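You operate a simulated robot arm through the tools that you are given. There is no shell and no other tool.

Carry out the task below with a simulated robot arm. There is one attempt and no reset: what you move stays moved.

JOB
Measure the earth leakage on the green lead and act on it.
Fine: brown lead back on the bench, jaw shut, range mA. Over 3 mA: stack light HOLD and metered socket off; else PASS and leave the cabinet running. Blue lead left alone.

The check looks at the end state, three seconds after you hand in, the way a careful person would. Anything else that was tipped, shoved, dropped, spilled or broken makes it a failure.

ROBOT AND FRAMES
A 7-joint arm with a fingered hand, fixed in place. Base frame: the origin is on the floor under the middle of its stand, x ahead of it, y to its left, z up; the work surface is at about z = 80. Lengths are in cm, angles in degrees, forces in N, time in s.
With the tool pointing down near the work surface it reaches from about 32 to 70 cm from the base axis. Its first joint turns from -69.0 to 172.0 degrees. Payload 3.2 kg.
The TCP is the grasp point between the finger pads, 2.6 cm short of the fingertips. In the tool frame z runs along the fingers and y along their closing line. The gripper opens to 8.8 cm; its body begins 3 cm behind the TCP. The gripper is a hand of 5 fingers: y runs from the thumb to the fingers, the wrist lies at [-1.6, -10.8, -17.2] in the tool frame, and closing takes about 1.5 s.
Orientation is told as [roll, pitch, yaw] about the base's x, y, z axes, in that order, counted from this pose: with the fingers straight down and the wrist toward the robot, the tool's x, y and z point along [0, 1, 0], [1, 0, 0] and [0, 0, -1] of the base frame.

CONTROLS
- The arm moves only by the tool drive_tool. Its argument "plan" is a list of rows, each a list of 7 numbers: the shift along the tool's x, y, z in cm, then the turn, a rotation vector about the tool's x, y, z in degrees, then the gripper command, from -1 (shut) to 1 (fully open), values between in proportion. In form: [[tx, ty, tz, ax, ay, az, claw], ...]. A call has 1 to 20 rows; each row shifts and turns the commanded pose from where the row before left it, along the tool's axes as they then stand. A row lasts 0.2 s, in which the tool goes at most 5 cm and 8.6 degrees; a call with a longer step from one row to the next is refused whole, and so is a gripper value outside its range. A pose out of reach is approached as far as the arm can. The call stops where the force on the tool passes 70 N (or 10 N more than at its start, if that is more) or the arm is blocked; 0.2 s more then pass. The fingers move at their own pace (about 7.2 cm/s each) and stop on an object; they squeeze with about 28 N. The grip force told is the motor's: it shows also when the fingers shut on nothing. Time passes only in rows, and 0.2 s behind the last, so rows that do not move let the fingers close. It gives the time, the measured TCP pose, the force on the tool (base axes), the opening and the grip force at its end, in the units of the frame above (readings bear some noise), with the torque about the TCP (base axes, N m) and any sound that the robot's microphone picked up.
- Cameras (640 x 400 px; columns grow to the right, rows downward): "scene" is fixed at [5.01, 50.02, 157.4]; the picture's right is [-0.62, -0.78, 0.00], its down [-0.51, 0.40, -0.76] and it looks along [0.60, -0.47, -0.65] (base axes); focal length 276 px, centre (320, 200). "wrist" rides on the gripper at [6.7, -9.7, -11.7] in the tool frame; the picture's right is [-0.71, 0.33, -0.62], its down [-0.65, -0.65, 0.39] and it looks along [-0.28, 0.68, 0.68] (tool axes); focal length 234 px, centre (320, 200). There is no depth. A picture from a camera that has moved, and an enlarged one, comes with that camera's place and axes in the base frame and with its lens.
- camera(camera): a new picture of that camera. No time passes.
- slide_trunk(by): slides the trunk up (or, below 0, down) by that many cm; the arm rides with it, the base frame stays. It gives what a move gives, with no picture.
- set_grasp(shape): the hand has 5 fingers and takes this shape, open, in about a second: jaw (thumb against the fingers, like two jaws); tri (thumb and two fingers); tip (a fingertip pinch); poke (one finger out to press); point (the index stretched); flat (the hand flat); cup (the hand cupped); fist (a fist). The gripper value then closes the fingers along that shape, each until it touches; the sizes above hold for jaw. It gives what a move gives, with no picture.
- zoom(camera, box): a new picture of the part [left, top, right, bottom] of that camera's present view, enlarged. No time passes.
- close_job(): hands the job in; it is judged then, once.

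Nothing tells you positions but the pictures and the camera data. Unless the task says otherwise, let go and move clear before handing in.

The tools are called after "Emit:" by a JSON object that holds its "op" and its "data". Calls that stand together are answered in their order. drive_tool: Moves the arm, as the interface text tells. Its arguments: {"type":"object","properties":{"plan":{"type":"array"}},"required":["plan"]} The other tools are called the same way: slide_trunk (by) moves the trunk up or down; set_grasp (shape) gives the hand a shape; camera (camera) takes a picture; zoom (camera, box) takes an enlarged picture of a part of a camera's view; close_job () hands the job in.

At the start:

```text
time: 0.0
eef_pos: [39.07, -3.9, 134.92]
ee_rot: [0.1, 0.0, 0.0]
ft_force: [-0.2, 0.5, 0.5]
ft_torque: [0.01, 0.02, 0.02]
gripper_width: 8.77
gripper_force: 0.1
shape: jaw
trunk travel left (down, up): [-77.5, 6.5]
```

scene: 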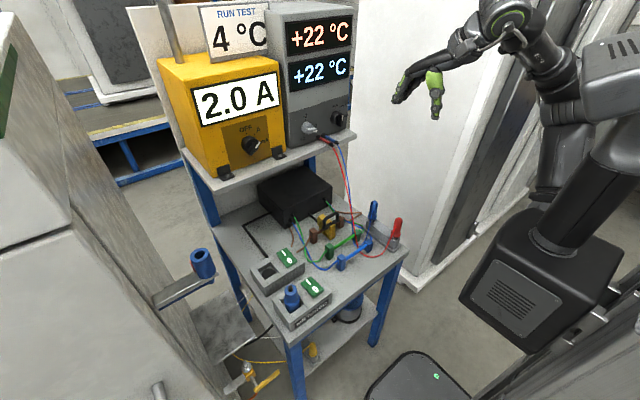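
wrist: 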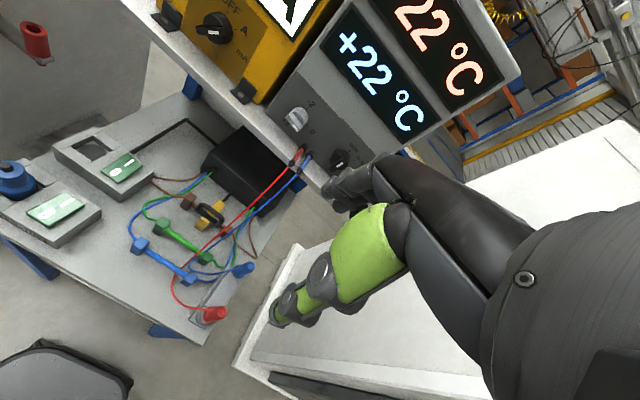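

I see a bench with a yellow clamp meter (2.0 A), a thermometer box, two sockets, coloured leads and something gripping the brown lead. I'll look closer before moving.

Emit:
{"op": "zoom", "data": {"camera": "scene", "box": [230, 160, 430, 340]}}

Emit:
{"op": "zoom", "data": {"camera": "scene", "box": [150, 0, 370, 170]}}

Emit:
{"op": "zoom", "data": {"camera": "wrist", "box": [0, 100, 300, 340]}}

Emit:
{"op": "zoom", "data": {"camera": "wrist", "box": [100, 0, 500, 200]}}

```text
2.22 times, centred on (330, 250) of scene
camera zoom: at [5.01, 50.02, 157.4], right [-0.62, -0.78, 0.0], down [-0.51, 0.4, -0.76], along [0.6, -0.47, -0.65], focal length 614 px, centre (298, 89)
```

zoom: 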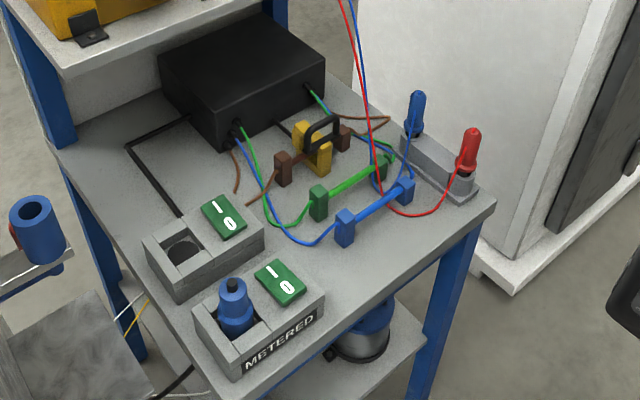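

```text
2.35 times, centred on (260, 85) of scene
camera zoom: at [5.01, 50.02, 157.4], right [-0.62, -0.78, 0.0], down [-0.51, 0.4, -0.76], along [0.6, -0.47, -0.65], focal length 650 px, centre (461, 471)
```

zoom: 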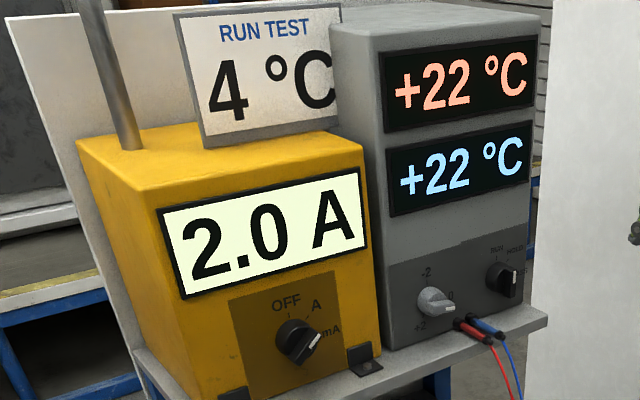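

```text
1.67 times, centred on (150, 220) of wrist
camera zoom: at [29.23, 2.82, 146.62], right [0.33, -0.71, 0.62], down [-0.65, -0.65, -0.39], along [0.68, -0.28, -0.68], focal length 390 px, centre (603, 167)
```

zoom: 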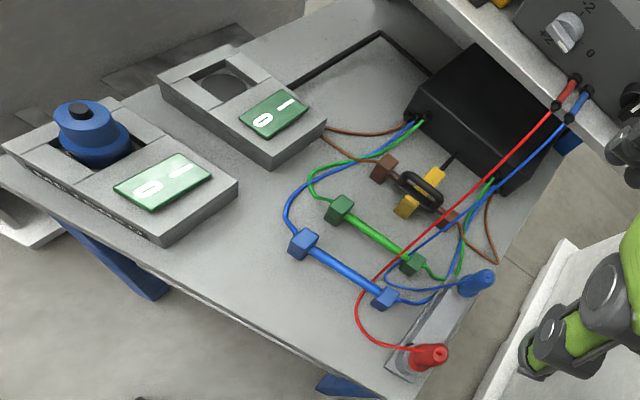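

```text
1.60 times, centred on (300, 100) of wrist
camera zoom: at [29.23, 2.82, 146.62], right [0.33, -0.71, 0.62], down [-0.65, -0.65, -0.39], along [0.68, -0.28, -0.68], focal length 375 px, centre (352, 360)
```

zoom: 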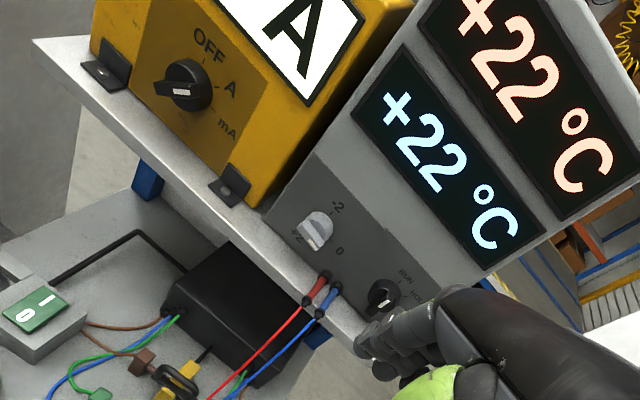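

The bars of the brown, green and blue leads lie on the bench, with the clamp round the brown one; the knobs are on the shelf instruments near [70, 23, 120] and [70, -9, 118]. I'll tilt and move the hand up and left so the wrist camera can read the dials.

Emit:
{"op": "drive_tool", "data": {"plan": [[3, 0, 0, -8, 0, 0, 1], [3, 0, 0, -8, 0, 0, 1], [3, 0, 0, -8, 0, 0, 1], [3, 0, 0, -8, 0, 0, 1], [3, 0, 0, -8, 0, 0, 1]]}}

Emit:
{"op": "camera", "data": {"camera": "wrist"}}

```text
time: 1.2
eef_pos: [38.97, 11.24, 134.9]
ee_rot: [-0.1, -40.1, 0.0]
ft_force: [-0.1, 0.8, 0.9]
ft_torque: [-0.01, 0.02, -0.03]
gripper_width: 8.78
gripper_force: 0.0
shape: jaw
trunk travel left (down, up): [-77.5, 6.5]
```

```text
taken
camera wrist: at [23.94, 18.05, 137.51], right [-0.15, -0.71, 0.69], down [-0.25, -0.65, -0.72], along [0.96, -0.28, -0.08], focal length 234 px, centre (320, 200)
```

wrist: 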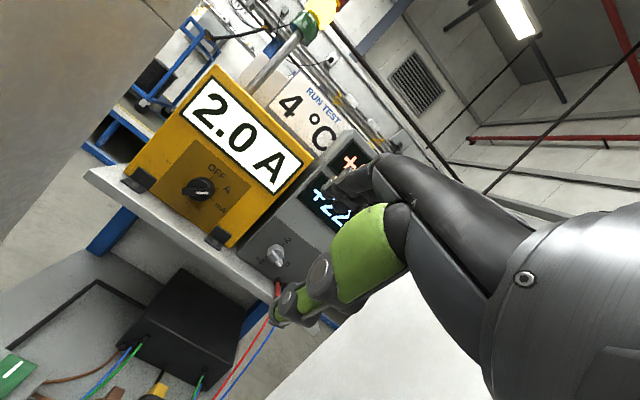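

Emit:
{"op": "zoom", "data": {"camera": "wrist", "box": [140, 120, 300, 280]}}

Emit:
{"op": "zoom", "data": {"camera": "wrist", "box": [200, 0, 400, 120]}}

Emit:
{"op": "camera", "data": {"camera": "scene"}}

```text
2.50 times, centred on (220, 200) of wrist
camera zoom: at [23.94, 18.05, 137.51], right [-0.15, -0.71, 0.69], down [-0.25, -0.65, -0.72], along [0.96, -0.28, -0.08], focal length 585 px, centre (570, 200)
```

zoom: 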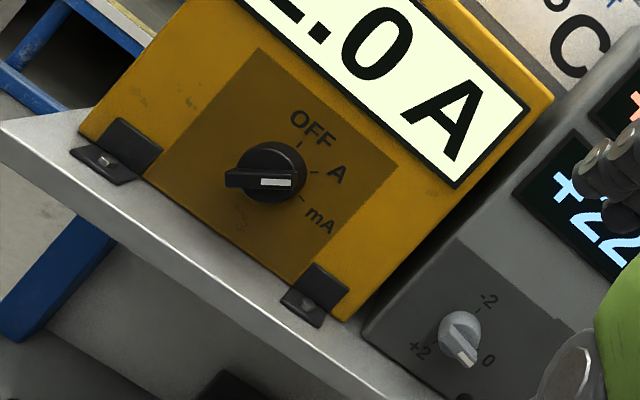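

```text
3.20 times, centred on (300, 60) of wrist
camera zoom: at [23.94, 18.05, 137.51], right [-0.15, -0.71, 0.69], down [-0.25, -0.65, -0.72], along [0.96, -0.28, -0.08], focal length 749 px, centre (384, 648)
```

zoom: 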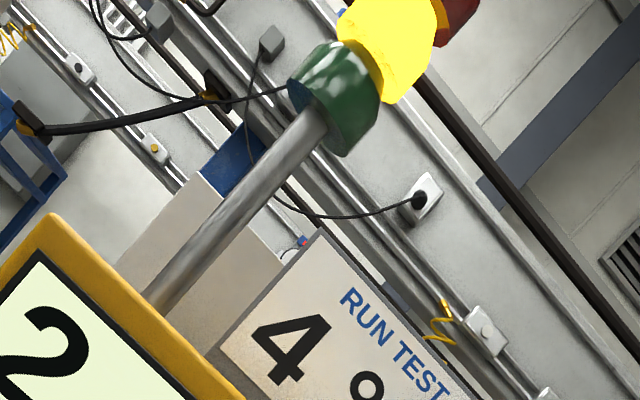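

```text
taken
```

scene: 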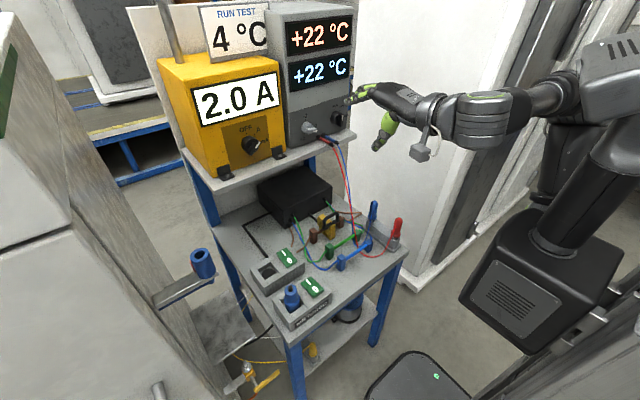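

The meter knob points to A (next position clockwise is mA), and the stack light is a tower currently lit yellow. I'll move right to read the knob on the grey box, then look at the clamp.

Emit:
{"op": "drive_tool", "data": {"plan": [[-4, 0, -2, 0, 0, 0, 1], [-5, 0, -2, 0, 0, 0, 1], [-5, 0, -2, 0, 0, 0, 1], [-5, 0, 0, 0, 0, 0, 1], [-5, 0, 0, 0, 0, 0, 1], [-3, 0, 0, 0, 0, 0, 1]]}}

Emit:
{"op": "camera", "data": {"camera": "wrist"}}

```text
refused: row 2 steps farther than a row can; nothing moved
```

```text
taken
camera wrist: at [23.94, 18.05, 137.51], right [-0.15, -0.71, 0.69], down [-0.25, -0.65, -0.72], along [0.96, -0.28, -0.08], focal length 234 px, centre (320, 200)
```

wrist: 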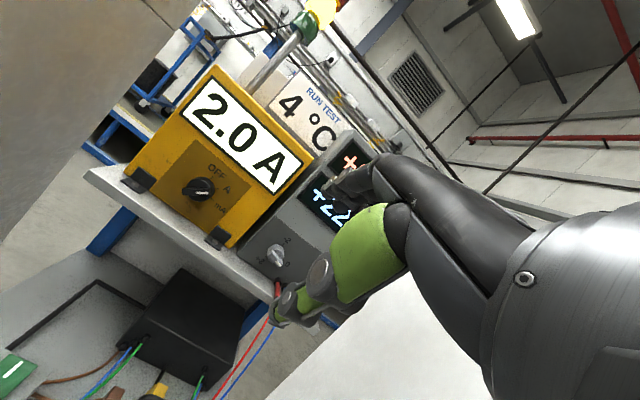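

The move was refused because one row was too long. I'll repeat it with shorter steps to read the right-hand knob.

Emit:
{"op": "drive_tool", "data": {"plan": [[-4.5, 0, 0, 0, 0, 0, 1], [-4.5, 0, 0, 0, 0, 0, 1], [-4.5, 0, 0, 0, 0, 0, 1], [-4.5, 0, 0, 0, 0, 0, 1], [-4.5, 0, 0, 0, 0, 0, 1], [-4, 0, 0, 0, 0, 0, 1]]}}

Emit:
{"op": "camera", "data": {"camera": "wrist"}}

```text
time: 2.6
eef_pos: [39.18, -15.48, 135.18]
ee_rot: [0.2, -39.9, 0.0]
ft_force: [0.0, -0.3, 0.1]
ft_torque: [-0.01, -0.01, 0.02]
gripper_width: 8.78
gripper_force: 0.0
shape: jaw
trunk travel left (down, up): [-77.5, 6.5]
```

```text
taken
camera wrist: at [24.06, -8.84, 137.82], right [-0.15, -0.71, 0.69], down [-0.25, -0.65, -0.72], along [0.96, -0.28, -0.08], focal length 234 px, centre (320, 200)
```

wrist: 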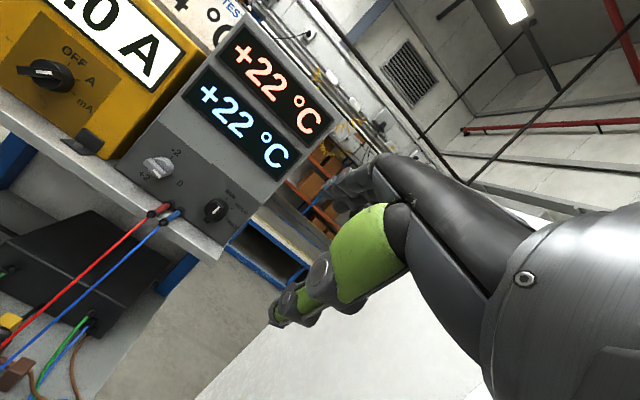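

Emit:
{"op": "zoom", "data": {"camera": "wrist", "box": [130, 140, 270, 250]}}

Emit:
{"op": "zoom", "data": {"camera": "wrist", "box": [190, 180, 250, 230]}}

Emit:
{"op": "zoom", "data": {"camera": "wrist", "box": [0, 30, 130, 150]}}

```text
3.64 times, centred on (200, 195) of wrist
camera zoom: at [24.06, -8.84, 137.82], right [-0.15, -0.71, 0.69], down [-0.25, -0.65, -0.72], along [0.96, -0.28, -0.08], focal length 852 px, centre (756, 218)
```

zoom: 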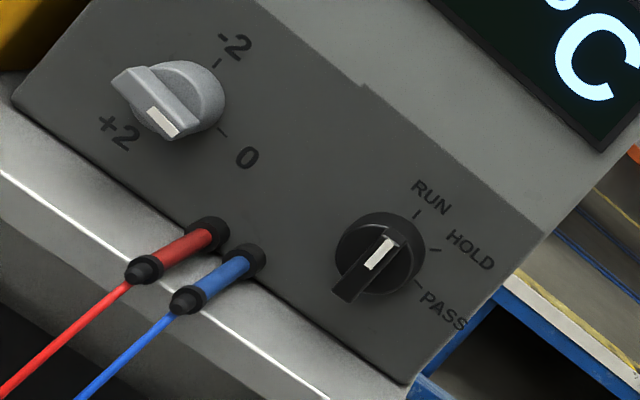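

```text
8.00 times, centred on (220, 205) of wrist
camera zoom: at [24.06, -8.84, 137.82], right [-0.15, -0.71, 0.69], down [-0.25, -0.65, -0.72], along [0.96, -0.28, -0.08], focal length 1873 px, centre (1120, 160)
```

zoom: 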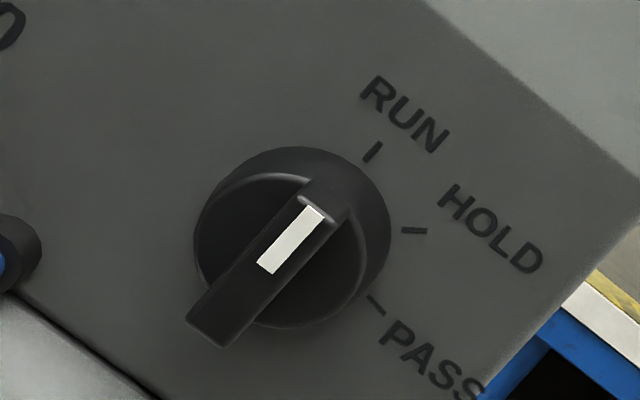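

```text
3.33 times, centred on (65, 90) of wrist
camera zoom: at [24.06, -8.84, 137.82], right [-0.15, -0.71, 0.69], down [-0.25, -0.65, -0.72], along [0.96, -0.28, -0.08], focal length 781 px, centre (1170, 567)
```

zoom: 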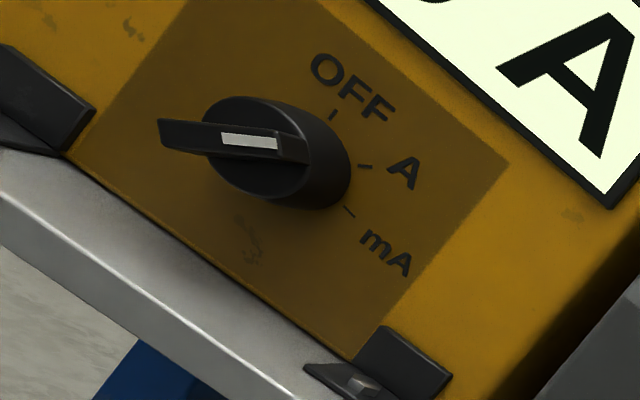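

The stack-light knob reads RUN / HOLD / PASS (45° steps clockwise, now at RUN). Next I'll bring the hand down over the bench to look at the clamp and leads.

Emit:
{"op": "drive_tool", "data": {"plan": [[4, 0, 0, 8, 0, 0, 1], [4, 0, 0, 8, 0, 0, 1], [4, 0, 0, 8, 0, 0, 1], [4, 0, 0, 8, 0, 0, 1], [4, 0, 0, 8, 0, 0, 1], [2, 0, 4, 0, 0, 0, 1], [0, 0, 4, 0, 0, 0, 1], [0, 0, 4, 0, 0, 0, 1], [0, 0, 4, 0, 0, 0, 1], [0, 0, 4, 0, 0, 0, 1], [0, 0, 4, 0, 0, 0, 1]]}}

Emit:
{"op": "camera", "data": {"camera": "wrist"}}

```text
time: 5.0
eef_pos: [39.34, 6.59, 111.17]
ee_rot: [0.0, 0.0, -0.1]
ft_force: [-0.2, -0.2, 0.0]
ft_torque: [-0.03, 0.0, 0.02]
gripper_width: 8.8
gripper_force: 0.1
shape: jaw
trunk travel left (down, up): [-77.5, 6.5]
```

```text
taken
camera wrist: at [29.38, 13.21, 122.72], right [0.33, -0.71, 0.62], down [-0.65, -0.65, -0.39], along [0.68, -0.28, -0.68], focal length 234 px, centre (320, 200)
```

wrist: 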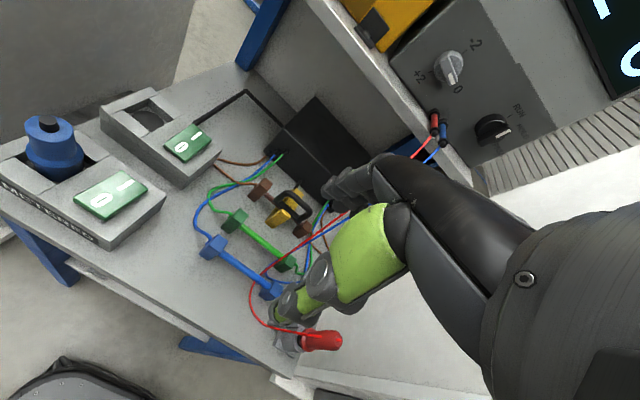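

Emit:
{"op": "zoom", "data": {"camera": "wrist", "box": [190, 160, 350, 290]}}

Emit:
{"op": "zoom", "data": {"camera": "wrist", "box": [240, 170, 330, 245]}}

Emit:
{"op": "zoom", "data": {"camera": "scene", "box": [290, 190, 390, 280]}}

Emit:
{"op": "zoom", "data": {"camera": "wrist", "box": [0, 90, 240, 260]}}

```text
3.08 times, centred on (270, 225) of wrist
camera zoom: at [29.38, 13.21, 122.72], right [0.33, -0.71, 0.62], down [-0.65, -0.65, -0.39], along [0.68, -0.28, -0.68], focal length 720 px, centre (474, 123)
```

zoom: 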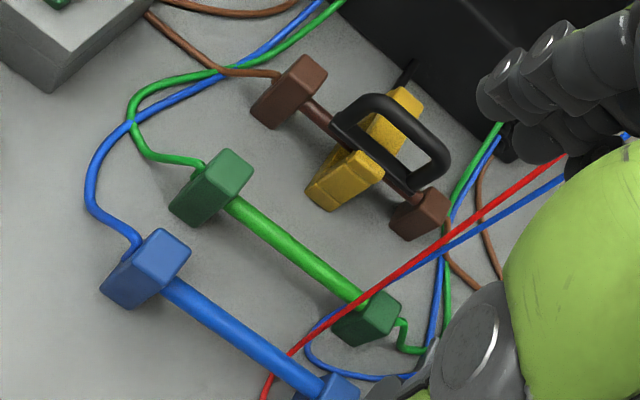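

```text
5.33 times, centred on (285, 208) of wrist
camera zoom: at [29.38, 13.21, 122.72], right [0.33, -0.71, 0.62], down [-0.65, -0.65, -0.39], along [0.68, -0.28, -0.68], focal length 1249 px, centre (507, 160)
```

zoom: 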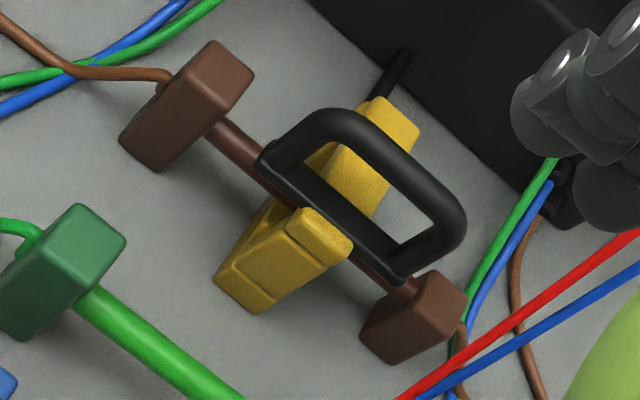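

```text
4.44 times, centred on (340, 235) of scene
camera zoom: at [5.01, 50.02, 157.4], right [-0.62, -0.78, 0.0], down [-0.51, 0.4, -0.76], along [0.6, -0.47, -0.65], focal length 1228 px, centre (231, 44)
```

zoom: 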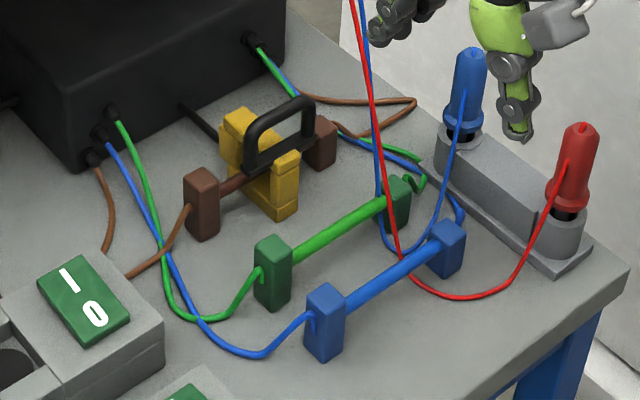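

```text
2.35 times, centred on (120, 175) of wrist
camera zoom: at [29.38, 13.21, 122.72], right [0.33, -0.71, 0.62], down [-0.65, -0.65, -0.39], along [0.68, -0.28, -0.68], focal length 551 px, centre (791, 259)
```

zoom: 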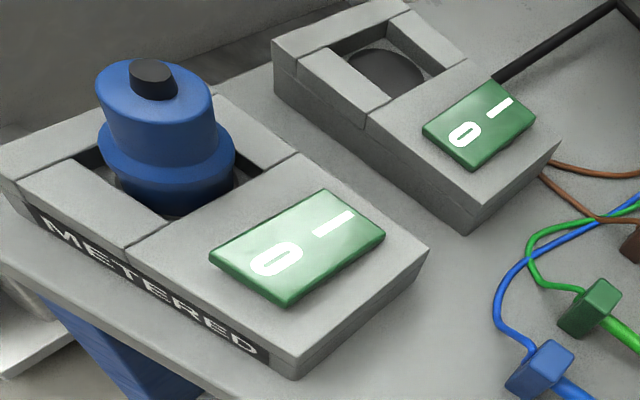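

The clamp is a yellow yoke with a black D-handled piece over the brown bar; red and blue probe wires hang in front of the far ends of the leads. I'll bring the wrist camera closer to understand how the jaw opens.

Emit:
{"op": "drive_tool", "data": {"plan": [[4, 0, 2, 0, 0, 0, 1], [4, 0, 2, 0, 0, 0, 1], [2, 2, 2, 0, 0, 0, 1], [0, 3, 2, 0, 0, 0, 1]]}}

Emit:
{"op": "camera", "data": {"camera": "wrist"}}

```text
time: 6.0
eef_pos: [44.26, 16.68, 103.03]
ee_rot: [0.0, 0.2, 0.0]
ft_force: [0.5, 0.1, -0.7]
ft_torque: [-0.01, 0.01, 0.0]
gripper_width: 8.78
gripper_force: 0.0
shape: jaw
trunk travel left (down, up): [-77.5, 6.5]
```

```text
taken
camera wrist: at [34.47, 23.29, 114.54], right [0.33, -0.71, 0.62], down [-0.65, -0.65, -0.39], along [0.68, -0.28, -0.68], focal length 234 px, centre (320, 200)
```

wrist: 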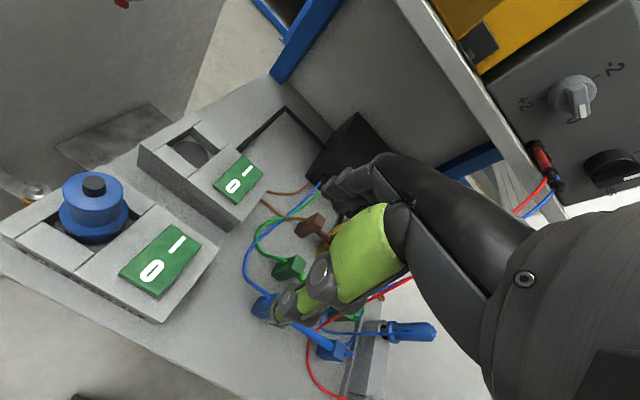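

The hand blocks the view from here, so I'll shift to the right so the clamp appears left of the hand.

Emit:
{"op": "drive_tool", "data": {"plan": [[-4.5, 0, 0, 0, 0, 0, 1], [-4.5, 0, 0, 0, 0, 0, 1], [-4.5, 0, 0, 0, 0, 0, 1], [-4.5, 0, 0, 0, 0, 0, 1], [-4, 1, 0, 0, 0, 0, 1], [0, 0, 0, 0, 0, 0, 1]]}}

Emit:
{"op": "camera", "data": {"camera": "wrist"}}

Emit:
{"op": "zoom", "data": {"camera": "wrist", "box": [180, 110, 320, 210]}}

```text
time: 7.4
eef_pos: [45.14, -5.25, 102.97]
ee_rot: [0.0, -0.1, 0.0]
ft_force: [-0.2, 0.0, 0.2]
ft_torque: [0.0, 0.02, -0.03]
gripper_width: 8.78
gripper_force: 0.2
shape: jaw
trunk travel left (down, up): [-77.5, 6.5]
```

```text
taken
camera wrist: at [35.22, 1.47, 114.57], right [0.33, -0.71, 0.62], down [-0.65, -0.65, -0.39], along [0.68, -0.28, -0.68], focal length 234 px, centre (320, 200)
```

wrist: 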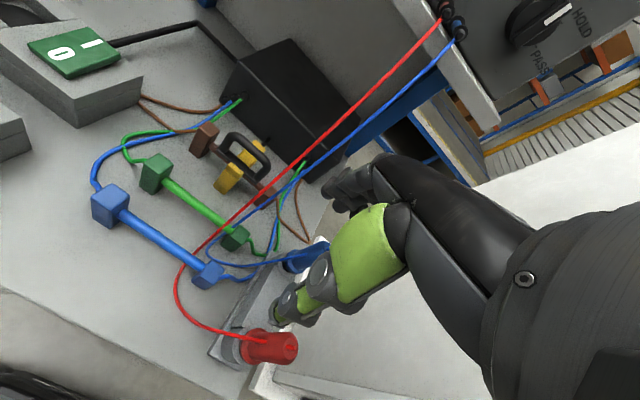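

```text
4.00 times, centred on (250, 160) of wrist
camera zoom: at [35.22, 1.47, 114.57], right [0.33, -0.71, 0.62], down [-0.65, -0.65, -0.39], along [0.68, -0.28, -0.68], focal length 937 px, centre (600, 360)
```

zoom: 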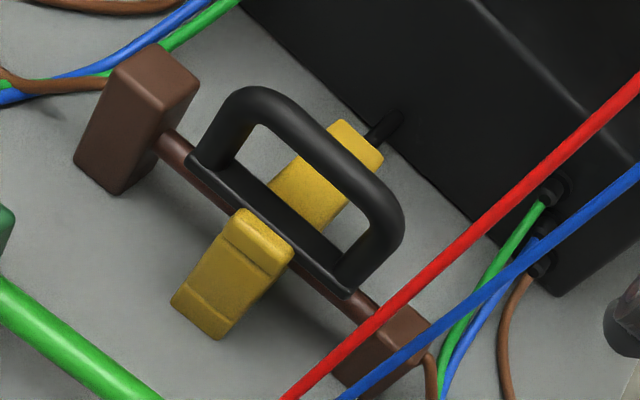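

The black handled piece sits between two yellow posts. I'll zoom much closer from both cameras to see whether it is hinged or a lift-off keeper.

Emit:
{"op": "zoom", "data": {"camera": "scene", "box": [322, 205, 372, 240]}}

Emit:
{"op": "zoom", "data": {"camera": "scene", "box": [330, 208, 364, 230]}}

Emit:
{"op": "zoom", "data": {"camera": "wrist", "box": [215, 130, 285, 195]}}

```text
11.43 times, centred on (347, 222) of scene
camera zoom: at [5.01, 50.02, 157.4], right [-0.62, -0.78, 0.0], down [-0.51, 0.4, -0.76], along [0.6, -0.47, -0.65], focal length 3157 px, centre (11, -57)
```

zoom: 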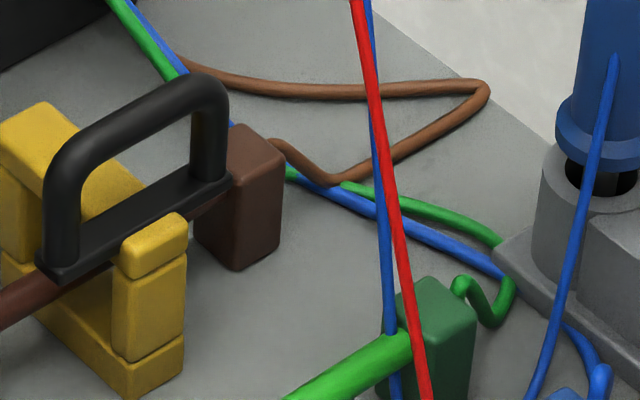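

```text
16.00 times, centred on (347, 219) of scene
camera zoom: at [5.01, 50.02, 157.4], right [-0.62, -0.78, 0.0], down [-0.51, 0.4, -0.76], along [0.6, -0.47, -0.65], focal length 4420 px, centre (-112, -104)
```

zoom: 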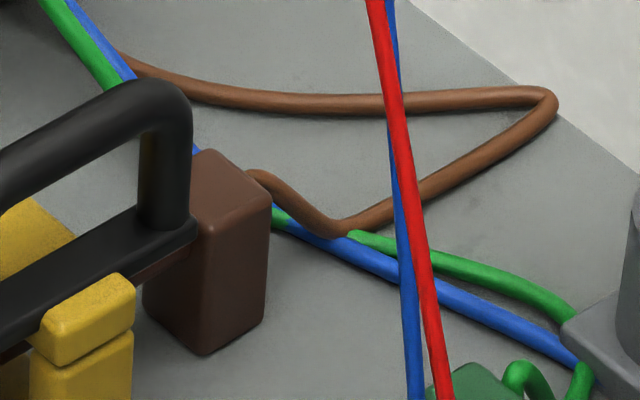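

```text
6.15 times, centred on (250, 162) of wrist
camera zoom: at [35.22, 1.47, 114.57], right [0.33, -0.71, 0.62], down [-0.65, -0.65, -0.39], along [0.68, -0.28, -0.68], focal length 1441 px, centre (751, 431)
```

zoom: 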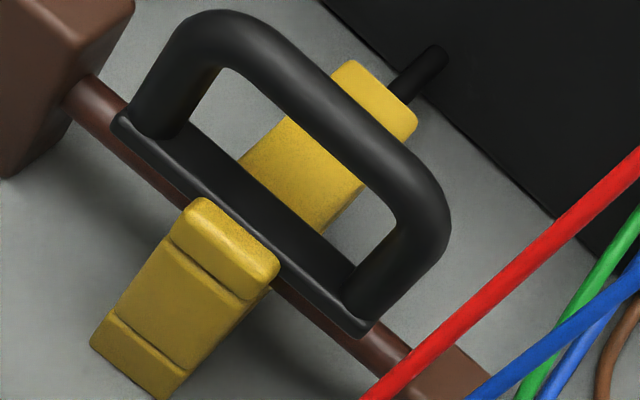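

The jaw looks like a yellow top bar with a black D-handle near its front end, probably hinged at the far post: handle top near [57.7, 4, 91], bar through the yoke near x=60. I'll go above the handle, staying clear of the red and blue wires.

Emit:
{"op": "drive_tool", "data": {"plan": [[4.5, 0, 0, 0, 0, 0, 1], [4.5, 0, 0, 0, 0, 0, 1], [1, 4, 0, 0, 0, 0, 1], [0, 4.5, 0, 0, 0, 0, 1], [0, 4, 0, 0, 0, 0, 1], [0, 0, 3, 0, 0, 0, 1], [0, 0, 2, 0, 0, 0, 1], [0, 0, 0, 0, 0, 0, 1]]}}

Emit:
{"op": "camera", "data": {"camera": "wrist"}}

Emit:
{"op": "zoom", "data": {"camera": "scene", "box": [290, 150, 410, 240]}}

```text
time: 9.2
eef_pos: [57.59, 4.63, 98.03]
ee_rot: [0.0, -0.1, 0.0]
ft_force: [-0.4, -0.1, 0.0]
ft_torque: [-0.03, -0.01, 0.01]
gripper_width: 8.82
gripper_force: 0.1
shape: jaw
trunk travel left (down, up): [-77.5, 6.5]
```

```text
taken
camera wrist: at [47.7, 11.23, 109.6], right [0.33, -0.71, 0.62], down [-0.65, -0.65, -0.39], along [0.68, -0.28, -0.68], focal length 234 px, centre (320, 200)
```

wrist: 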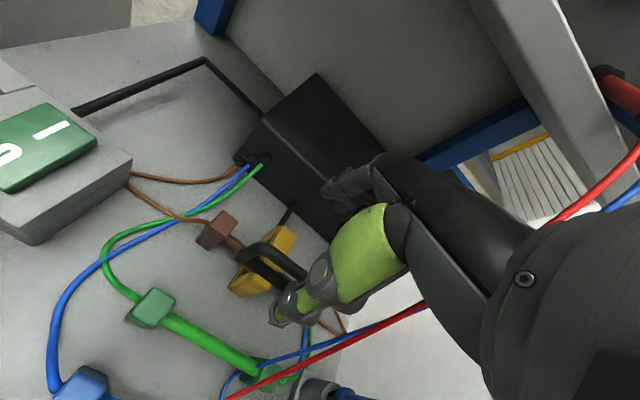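

```text
4.44 times, centred on (350, 195) of scene
camera zoom: at [5.01, 50.02, 157.4], right [-0.62, -0.78, 0.0], down [-0.51, 0.4, -0.76], along [0.6, -0.47, -0.65], focal length 1228 px, centre (187, 222)
```

zoom: 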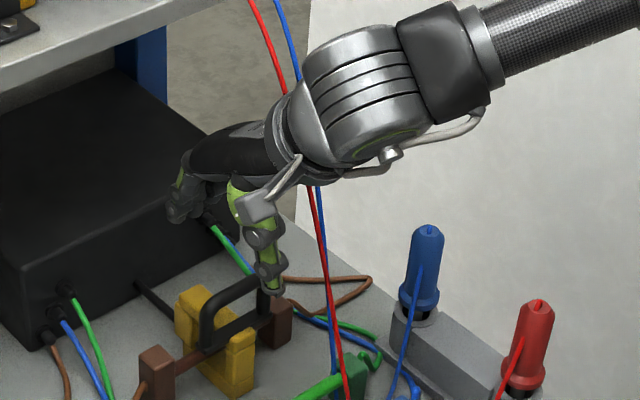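

The hand is above the handle with thumb on the robot side and fingers beyond. I'll lower around the handle and check before closing.

Emit:
{"op": "drive_tool", "data": {"plan": [[0, 0, 2, 0, 0, 0, 1], [0, 0, 2, 0, 0, 0, 1], [0, 0, 2, 0, 0, 0, 1], [0, 0, 1, 0, 0, 0, 1], [0, 0, 0, 0, 0, 0, 1]]}}

Emit:
{"op": "zoom", "data": {"camera": "wrist", "box": [200, 150, 440, 340]}}

Emit:
{"op": "zoom", "data": {"camera": "scene", "box": [300, 170, 390, 250]}}

```text
time: 10.4
eef_pos: [57.49, 4.71, 91.0]
ee_rot: [0.0, 0.0, 0.0]
ft_force: [0.2, -0.1, -0.3]
ft_torque: [-0.01, 0.04, -0.01]
gripper_width: 8.77
gripper_force: 0.1
shape: jaw
trunk travel left (down, up): [-77.5, 6.5]
```

```text
2.11 times, centred on (320, 245) of wrist
camera zoom: at [47.68, 11.34, 102.59], right [0.33, -0.71, 0.62], down [-0.65, -0.65, -0.39], along [0.68, -0.28, -0.68], focal length 493 px, centre (320, 105)
```

zoom: 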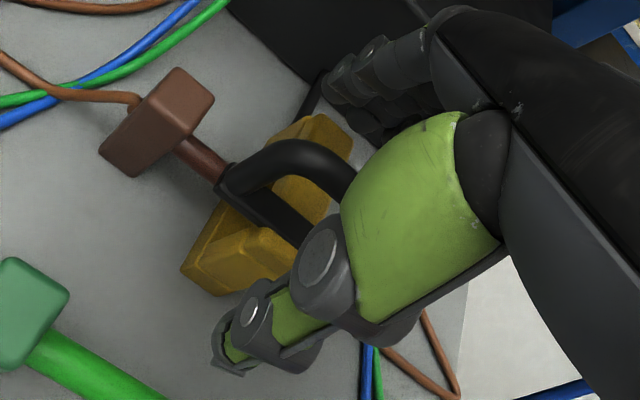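

```text
5.00 times, centred on (345, 210) of scene
camera zoom: at [5.01, 50.02, 157.4], right [-0.62, -0.78, 0.0], down [-0.51, 0.4, -0.76], along [0.6, -0.47, -0.65], focal length 1381 px, centre (195, 150)
```

zoom: 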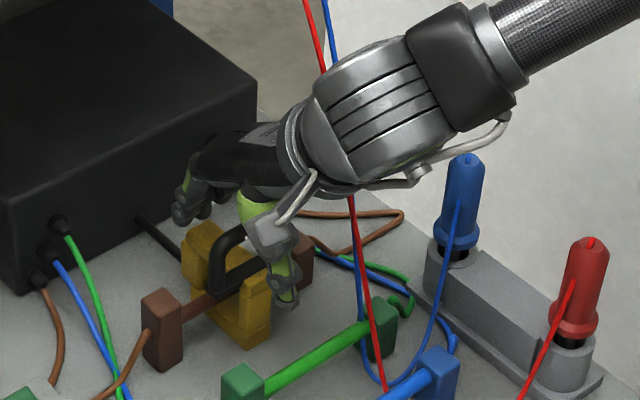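

Everything lines up, with no contact yet. I'll lower slightly and close on the handle.

Emit:
{"op": "drive_tool", "data": {"plan": [[0, 0, 0.7, 0, 0, 0, 1], [0, 0, 0, 0, 0, 0, 0.4], [0, 0, 0, 0, 0, 0, 0], [0, 0, 0, 0, 0, 0, -0.5], [0, 0, 0, 0, 0, 0, -1], [0, 0, 0, 0, 0, 0, -1], [0, 0, 0, 0, 0, 0, -1], [0, 0, 0, 0, 0, 0, -1], [0, 0, 0, 0, 0, 0, -1]]}}

Emit:
{"op": "zoom", "data": {"camera": "wrist", "box": [200, 150, 440, 340]}}

Emit:
{"op": "zoom", "data": {"camera": "scene", "box": [300, 170, 390, 250]}}

```text
time: 12.4
eef_pos: [57.56, 4.58, 90.18]
ee_rot: [0.1, 0.0, 0.0]
ft_force: [1.3, -2.5, 0.2]
ft_torque: [-0.1, -0.11, 0.13]
gripper_width: 0.01
gripper_force: 28.0
shape: jaw
trunk travel left (down, up): [-77.5, 6.5]
```

```text
2.11 times, centred on (320, 245) of wrist
camera zoom: at [47.74, 11.32, 101.9], right [0.33, -0.71, 0.62], down [-0.65, -0.65, -0.39], along [0.68, -0.28, -0.68], focal length 493 px, centre (320, 105)
```

zoom: 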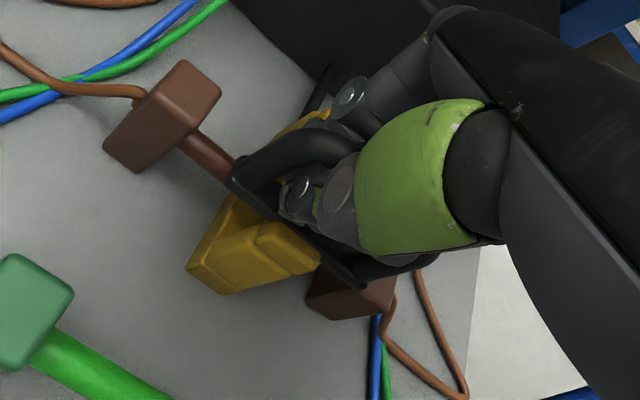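

```text
5.00 times, centred on (345, 210) of scene
camera zoom: at [5.01, 50.02, 157.4], right [-0.62, -0.78, 0.0], down [-0.51, 0.4, -0.76], along [0.6, -0.47, -0.65], focal length 1381 px, centre (195, 150)
```

zoom: 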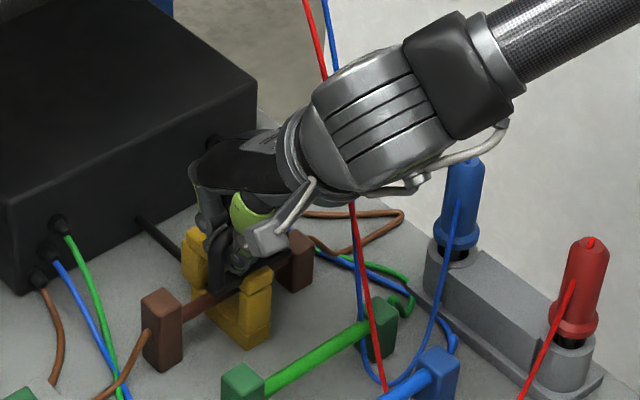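

The thumb has hooked through the handle window and met the fingers, so the handle is captured. I'll lift one centimetre gently and look at how the top bar moves.

Emit:
{"op": "drive_tool", "data": {"plan": [[0, 0, -0.4, 0, 0, 0, -1], [0, 0, -0.4, 0, 0, 0, -1], [0, 0, -0.4, 0, 0, 0, -1], [0, 0, 0, 0, 0, 0, -1]]}}

Emit:
{"op": "zoom", "data": {"camera": "wrist", "box": [200, 150, 440, 340]}}

Emit:
{"op": "zoom", "data": {"camera": "scene", "box": [320, 200, 370, 240]}}

```text
time: 13.4
eef_pos: [57.96, 4.64, 90.88]
ee_rot: [-0.1, 0.5, -0.1]
ft_force: [14.4, 0.7, -19.1]
ft_torque: [0.03, 0.22, 0.13]
gripper_width: 0.03
gripper_force: 27.6
shape: jaw
trunk travel left (down, up): [-77.5, 6.5]
```

```text
2.11 times, centred on (320, 245) of wrist
camera zoom: at [48.31, 11.31, 102.73], right [0.34, -0.71, 0.62], down [-0.66, -0.65, -0.38], along [0.67, -0.28, -0.68], focal length 493 px, centre (320, 105)
```

zoom: 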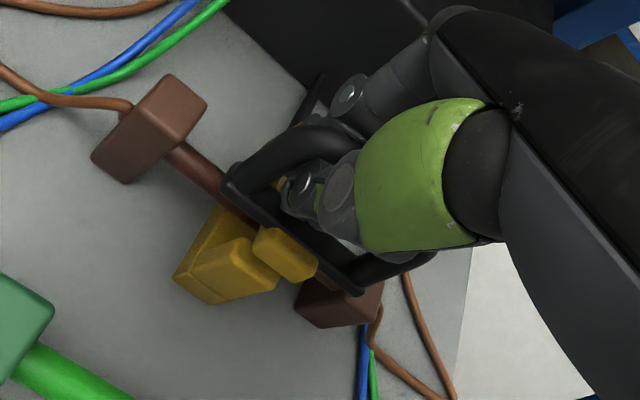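

```text
10.00 times, centred on (345, 220) of scene
camera zoom: at [5.01, 50.02, 157.4], right [-0.62, -0.78, 0.0], down [-0.51, 0.4, -0.76], along [0.6, -0.47, -0.65], focal length 2763 px, centre (70, 0)
```

zoom: 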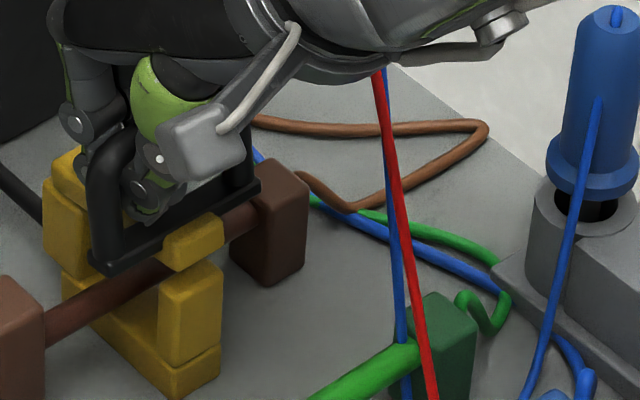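

The near end lifts while the far end stays, so the jaw is hinged at about x=63. I'll follow the arc with the handle (up and away) in small steps.

Emit:
{"op": "drive_tool", "data": {"plan": [[0, 0.5, 0, 0, 0, 0, -1], [0, 0.5, 0, 0, 0, 0, -1], [0, 0.6, -0.35, 0, 0, 0, -1], [0, 0.6, -0.35, 0, 0, 0, -1], [0, 0.6, -0.22, 0, 0, 0, -1], [0, 0.6, -0.22, 0, 0, 0, -1], [0, 0, 0, 0, 0, 0, -1]]}}

Emit:
{"op": "zoom", "data": {"camera": "wrist", "box": [200, 150, 440, 340]}}

Emit:
{"op": "zoom", "data": {"camera": "scene", "box": [315, 190, 375, 240]}}

```text
time: 15.0
eef_pos: [61.16, 4.55, 92.42]
ee_rot: [0.0, 0.3, 0.0]
ft_force: [1.7, -1.1, -13.7]
ft_torque: [0.07, 0.18, 0.09]
gripper_width: 0.0
gripper_force: 28.0
shape: jaw
trunk travel left (down, up): [-77.5, 6.5]
```

```text
2.11 times, centred on (320, 245) of wrist
camera zoom: at [51.38, 11.31, 104.1], right [0.33, -0.71, 0.62], down [-0.66, -0.65, -0.39], along [0.68, -0.28, -0.68], focal length 493 px, centre (320, 105)
```

zoom: 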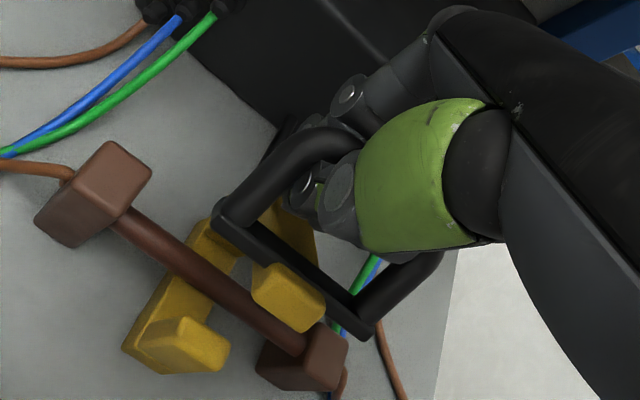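

```text
8.00 times, centred on (345, 215) of scene
camera zoom: at [5.01, 50.02, 157.4], right [-0.62, -0.78, 0.0], down [-0.51, 0.4, -0.76], along [0.6, -0.47, -0.65], focal length 2210 px, centre (120, 80)
```

zoom: 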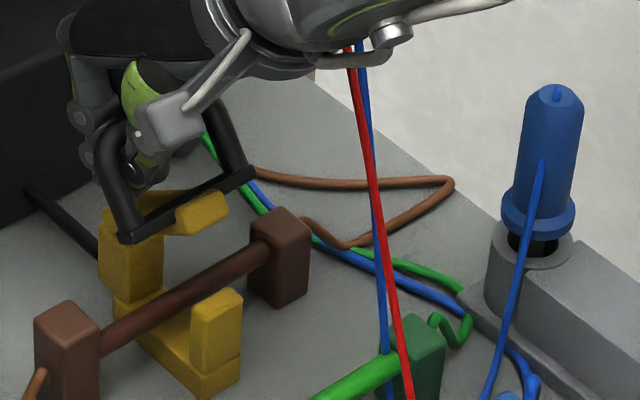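

The jaw is about a third open and forces are modest. I'll keep following the arc.

Emit:
{"op": "drive_tool", "data": {"plan": [[0, 0.65, 0.03, 0, 0, 0, -1], [0, 0.65, 0.03, 0, 0, 0, -1], [0, 0.65, 0, 0, 0, 0, -1], [0, 0.65, 0, 0, 0, 0, -1], [0, 0, 0, 0, 0, 0, -1]]}}

Emit:
{"op": "zoom", "data": {"camera": "wrist", "box": [200, 150, 440, 340]}}

Emit:
{"op": "zoom", "data": {"camera": "scene", "box": [315, 190, 375, 240]}}

```text
time: 16.2
eef_pos: [63.58, 4.51, 92.45]
ee_rot: [0.0, 0.1, 0.0]
ft_force: [-2.1, -0.6, -9.6]
ft_torque: [0.06, 0.13, 0.07]
gripper_width: 0.0
gripper_force: 28.0
shape: jaw
trunk travel left (down, up): [-77.5, 6.5]
```

```text
2.11 times, centred on (320, 245) of wrist
camera zoom: at [53.82, 11.31, 104.15], right [0.33, -0.71, 0.62], down [-0.65, -0.65, -0.39], along [0.68, -0.28, -0.68], focal length 493 px, centre (320, 105)
```

zoom: 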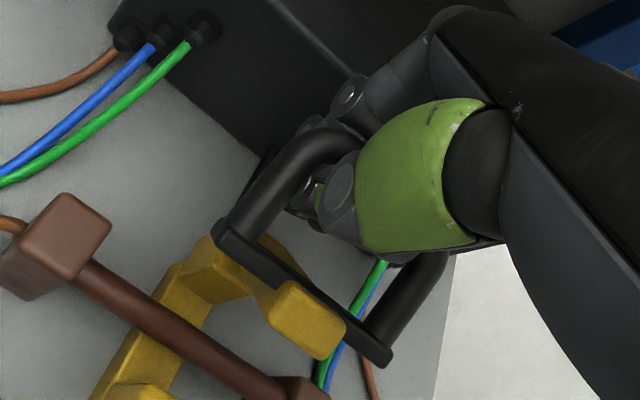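

```text
8.00 times, centred on (345, 215) of scene
camera zoom: at [5.01, 50.02, 157.4], right [-0.62, -0.78, 0.0], down [-0.51, 0.4, -0.76], along [0.6, -0.47, -0.65], focal length 2210 px, centre (120, 80)
```

zoom: 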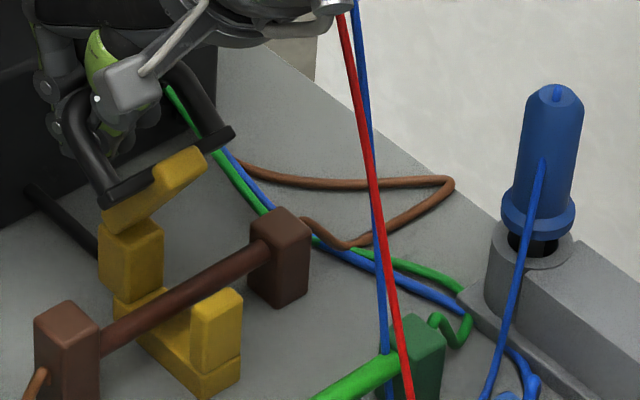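

About half open now. I'll continue past vertical so it stays open.

Emit:
{"op": "drive_tool", "data": {"plan": [[0, 0.62, 0.08, 0, 0, 0, -1], [0, 0.62, 0.1, 0, 0, 0, -1], [0, 0.6, 0.15, 0, 0, 0, -1], [0, 0.6, 0.2, 0, 0, 0, -1], [0, 0, 0, 0, 0, 0, -1]]}}

Emit:
{"op": "zoom", "data": {"camera": "wrist", "box": [200, 150, 440, 340]}}

Emit:
{"op": "zoom", "data": {"camera": "scene", "box": [305, 180, 375, 240]}}

```text
time: 17.4
eef_pos: [66.26, 4.63, 91.92]
ee_rot: [0.0, 0.0, 0.0]
ft_force: [-7.7, -2.1, -11.2]
ft_torque: [0.06, 0.13, 0.07]
gripper_width: 0.01
gripper_force: 28.1
shape: jaw
trunk travel left (down, up): [-77.5, 6.5]
```

```text
2.11 times, centred on (320, 245) of wrist
camera zoom: at [56.23, 11.31, 103.57], right [0.33, -0.71, 0.62], down [-0.65, -0.65, -0.39], along [0.68, -0.28, -0.68], focal length 493 px, centre (320, 105)
```

zoom: 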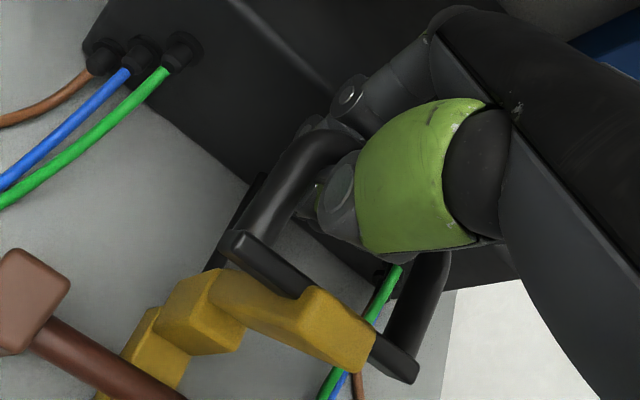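

```text
6.67 times, centred on (340, 210) of scene
camera zoom: at [5.01, 50.02, 157.4], right [-0.62, -0.78, 0.0], down [-0.51, 0.4, -0.76], along [0.6, -0.47, -0.65], focal length 1842 px, centre (187, 133)
```

zoom: 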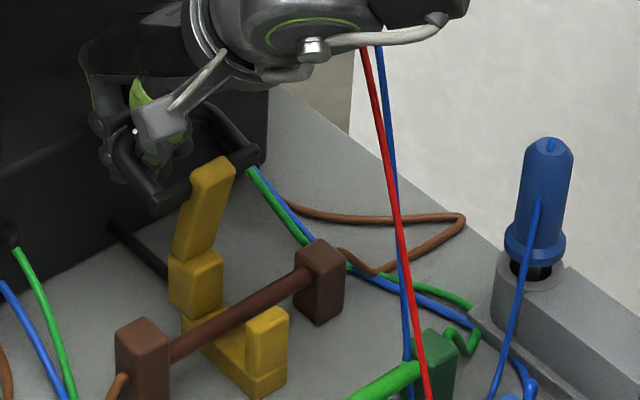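

Now around 70°, slightly resisting still. I'll go on a bit more in small steps and watch the force.

Emit:
{"op": "drive_tool", "data": {"plan": [[0, 0.55, 0.33, 0, 0, 0, -1], [0, 0.55, 0.38, 0, 0, 0, -1], [0, 0.5, 0.4, 0, 0, 0, -1], [0, 0, 0, 0, 0, 0, -1]]}}

Emit:
{"op": "zoom", "data": {"camera": "wrist", "box": [200, 150, 440, 340]}}

Emit:
{"op": "zoom", "data": {"camera": "scene", "box": [305, 180, 375, 240]}}

```text
time: 18.4
eef_pos: [67.65, 4.68, 90.99]
ee_rot: [0.0, 0.1, 0.0]
ft_force: [-9.4, -1.7, -8.9]
ft_torque: [0.07, 0.04, 0.1]
gripper_width: 0.0
gripper_force: 27.7
shape: jaw
trunk travel left (down, up): [-77.5, 6.5]
```

```text
2.11 times, centred on (320, 245) of wrist
camera zoom: at [57.74, 11.32, 102.61], right [0.33, -0.71, 0.62], down [-0.65, -0.65, -0.39], along [0.68, -0.28, -0.68], focal length 493 px, centre (320, 105)
```

zoom: 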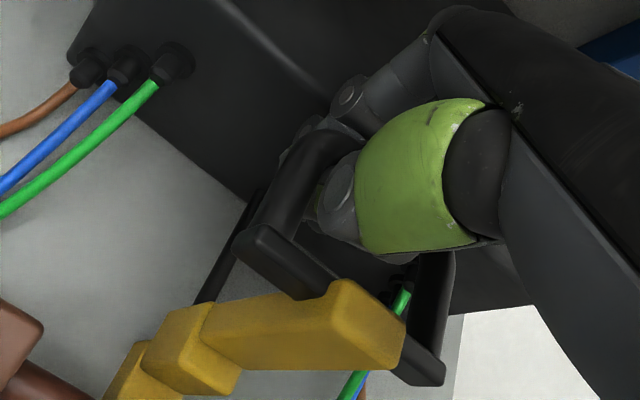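

```text
6.67 times, centred on (340, 210) of scene
camera zoom: at [5.01, 50.02, 157.4], right [-0.62, -0.78, 0.0], down [-0.51, 0.4, -0.76], along [0.6, -0.47, -0.65], focal length 1842 px, centre (187, 133)
```

zoom: 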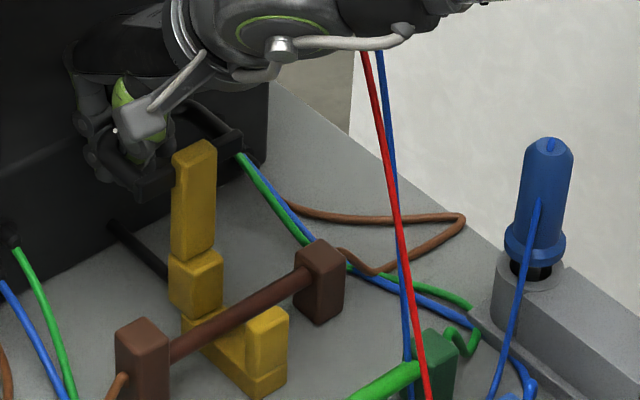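

The top bar is now vertical with the handle cantilevered to the back. I'll open the fingers only partly, so the thumb doesn't drag the lid, and check that it stays.

Emit:
{"op": "drive_tool", "data": {"plan": [[0, 0.2, 0.2, 0, 0, 0, -1], [0, 0, 0, 0, 0, 0, -0.5], [0, 0, 0, 0, 0, 0, -0.3], [0, 0, 0, 0, 0, 0, -0.15], [0, 0, 0, 0, 0, 0, -0.15], [0, 0, 0, 0, 0, 0, -0.15]]}}

Emit:
{"op": "zoom", "data": {"camera": "wrist", "box": [200, 150, 440, 340]}}

Emit:
{"op": "zoom", "data": {"camera": "scene", "box": [305, 180, 375, 240]}}

```text
time: 19.8
eef_pos: [67.52, 4.63, 91.15]
ee_rot: [0.1, -0.3, 0.0]
ft_force: [-8.0, 0.0, 9.3]
ft_torque: [-0.13, -0.12, -0.12]
gripper_width: 3.49
gripper_force: 0.1
shape: jaw
trunk travel left (down, up): [-77.5, 6.5]
```

```text
2.11 times, centred on (320, 245) of wrist
camera zoom: at [57.61, 11.33, 102.7], right [0.33, -0.71, 0.63], down [-0.65, -0.65, -0.39], along [0.68, -0.28, -0.67], focal length 493 px, centre (320, 105)
```

zoom: 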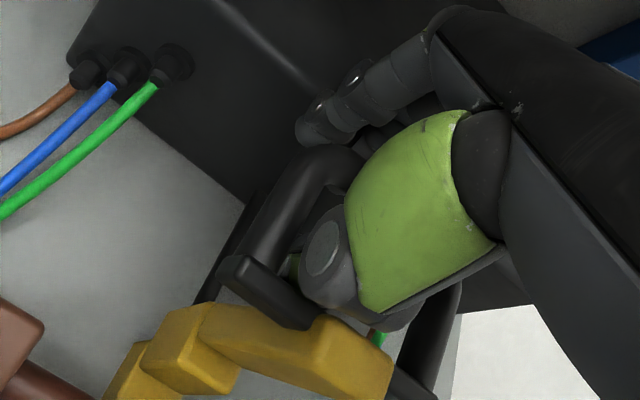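

```text
6.67 times, centred on (340, 210) of scene
camera zoom: at [5.01, 50.02, 157.4], right [-0.62, -0.78, 0.0], down [-0.51, 0.4, -0.76], along [0.6, -0.47, -0.65], focal length 1842 px, centre (187, 133)
```

zoom: 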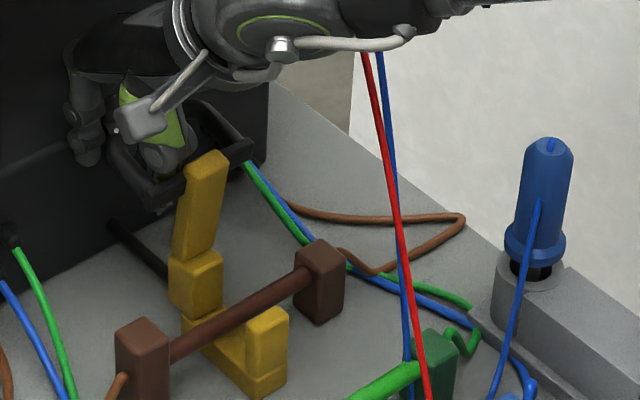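

The lid leans back a little from the thumb and I read ~8 N, possibly fingers touching the black box. I'll lift straight up gently to free the thumb from the window.

Emit:
{"op": "drive_tool", "data": {"plan": [[0, 0, -0.4, 0, 0, 0, -0.15], [0, 0, -0.4, 0, 0, 0, -0.15], [0, 0, -0.2, 0, 0, 0, -0.15]]}}

Emit:
{"op": "zoom", "data": {"camera": "wrist", "box": [200, 150, 440, 340]}}

Emit:
{"op": "zoom", "data": {"camera": "scene", "box": [305, 180, 375, 240]}}

```text
time: 20.6
eef_pos: [67.69, 4.58, 91.83]
ee_rot: [0.0, -0.1, -0.1]
ft_force: [-2.9, -1.5, 1.1]
ft_torque: [0.0, 0.04, -0.04]
gripper_width: 3.54
gripper_force: 0.1
shape: jaw
trunk travel left (down, up): [-77.5, 6.5]
```

```text
2.11 times, centred on (320, 245) of wrist
camera zoom: at [57.9, 11.31, 103.42], right [0.33, -0.71, 0.62], down [-0.65, -0.65, -0.39], along [0.68, -0.28, -0.68], focal length 493 px, centre (320, 105)
```

zoom: 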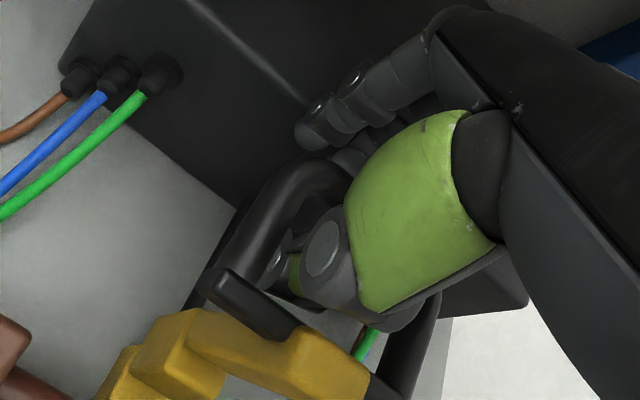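

```text
6.67 times, centred on (340, 210) of scene
camera zoom: at [5.01, 50.02, 157.4], right [-0.62, -0.78, 0.0], down [-0.51, 0.4, -0.76], along [0.6, -0.47, -0.65], focal length 1842 px, centre (187, 133)
```

zoom: 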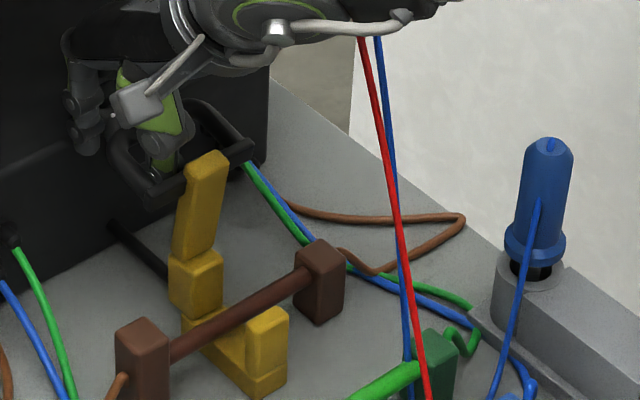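

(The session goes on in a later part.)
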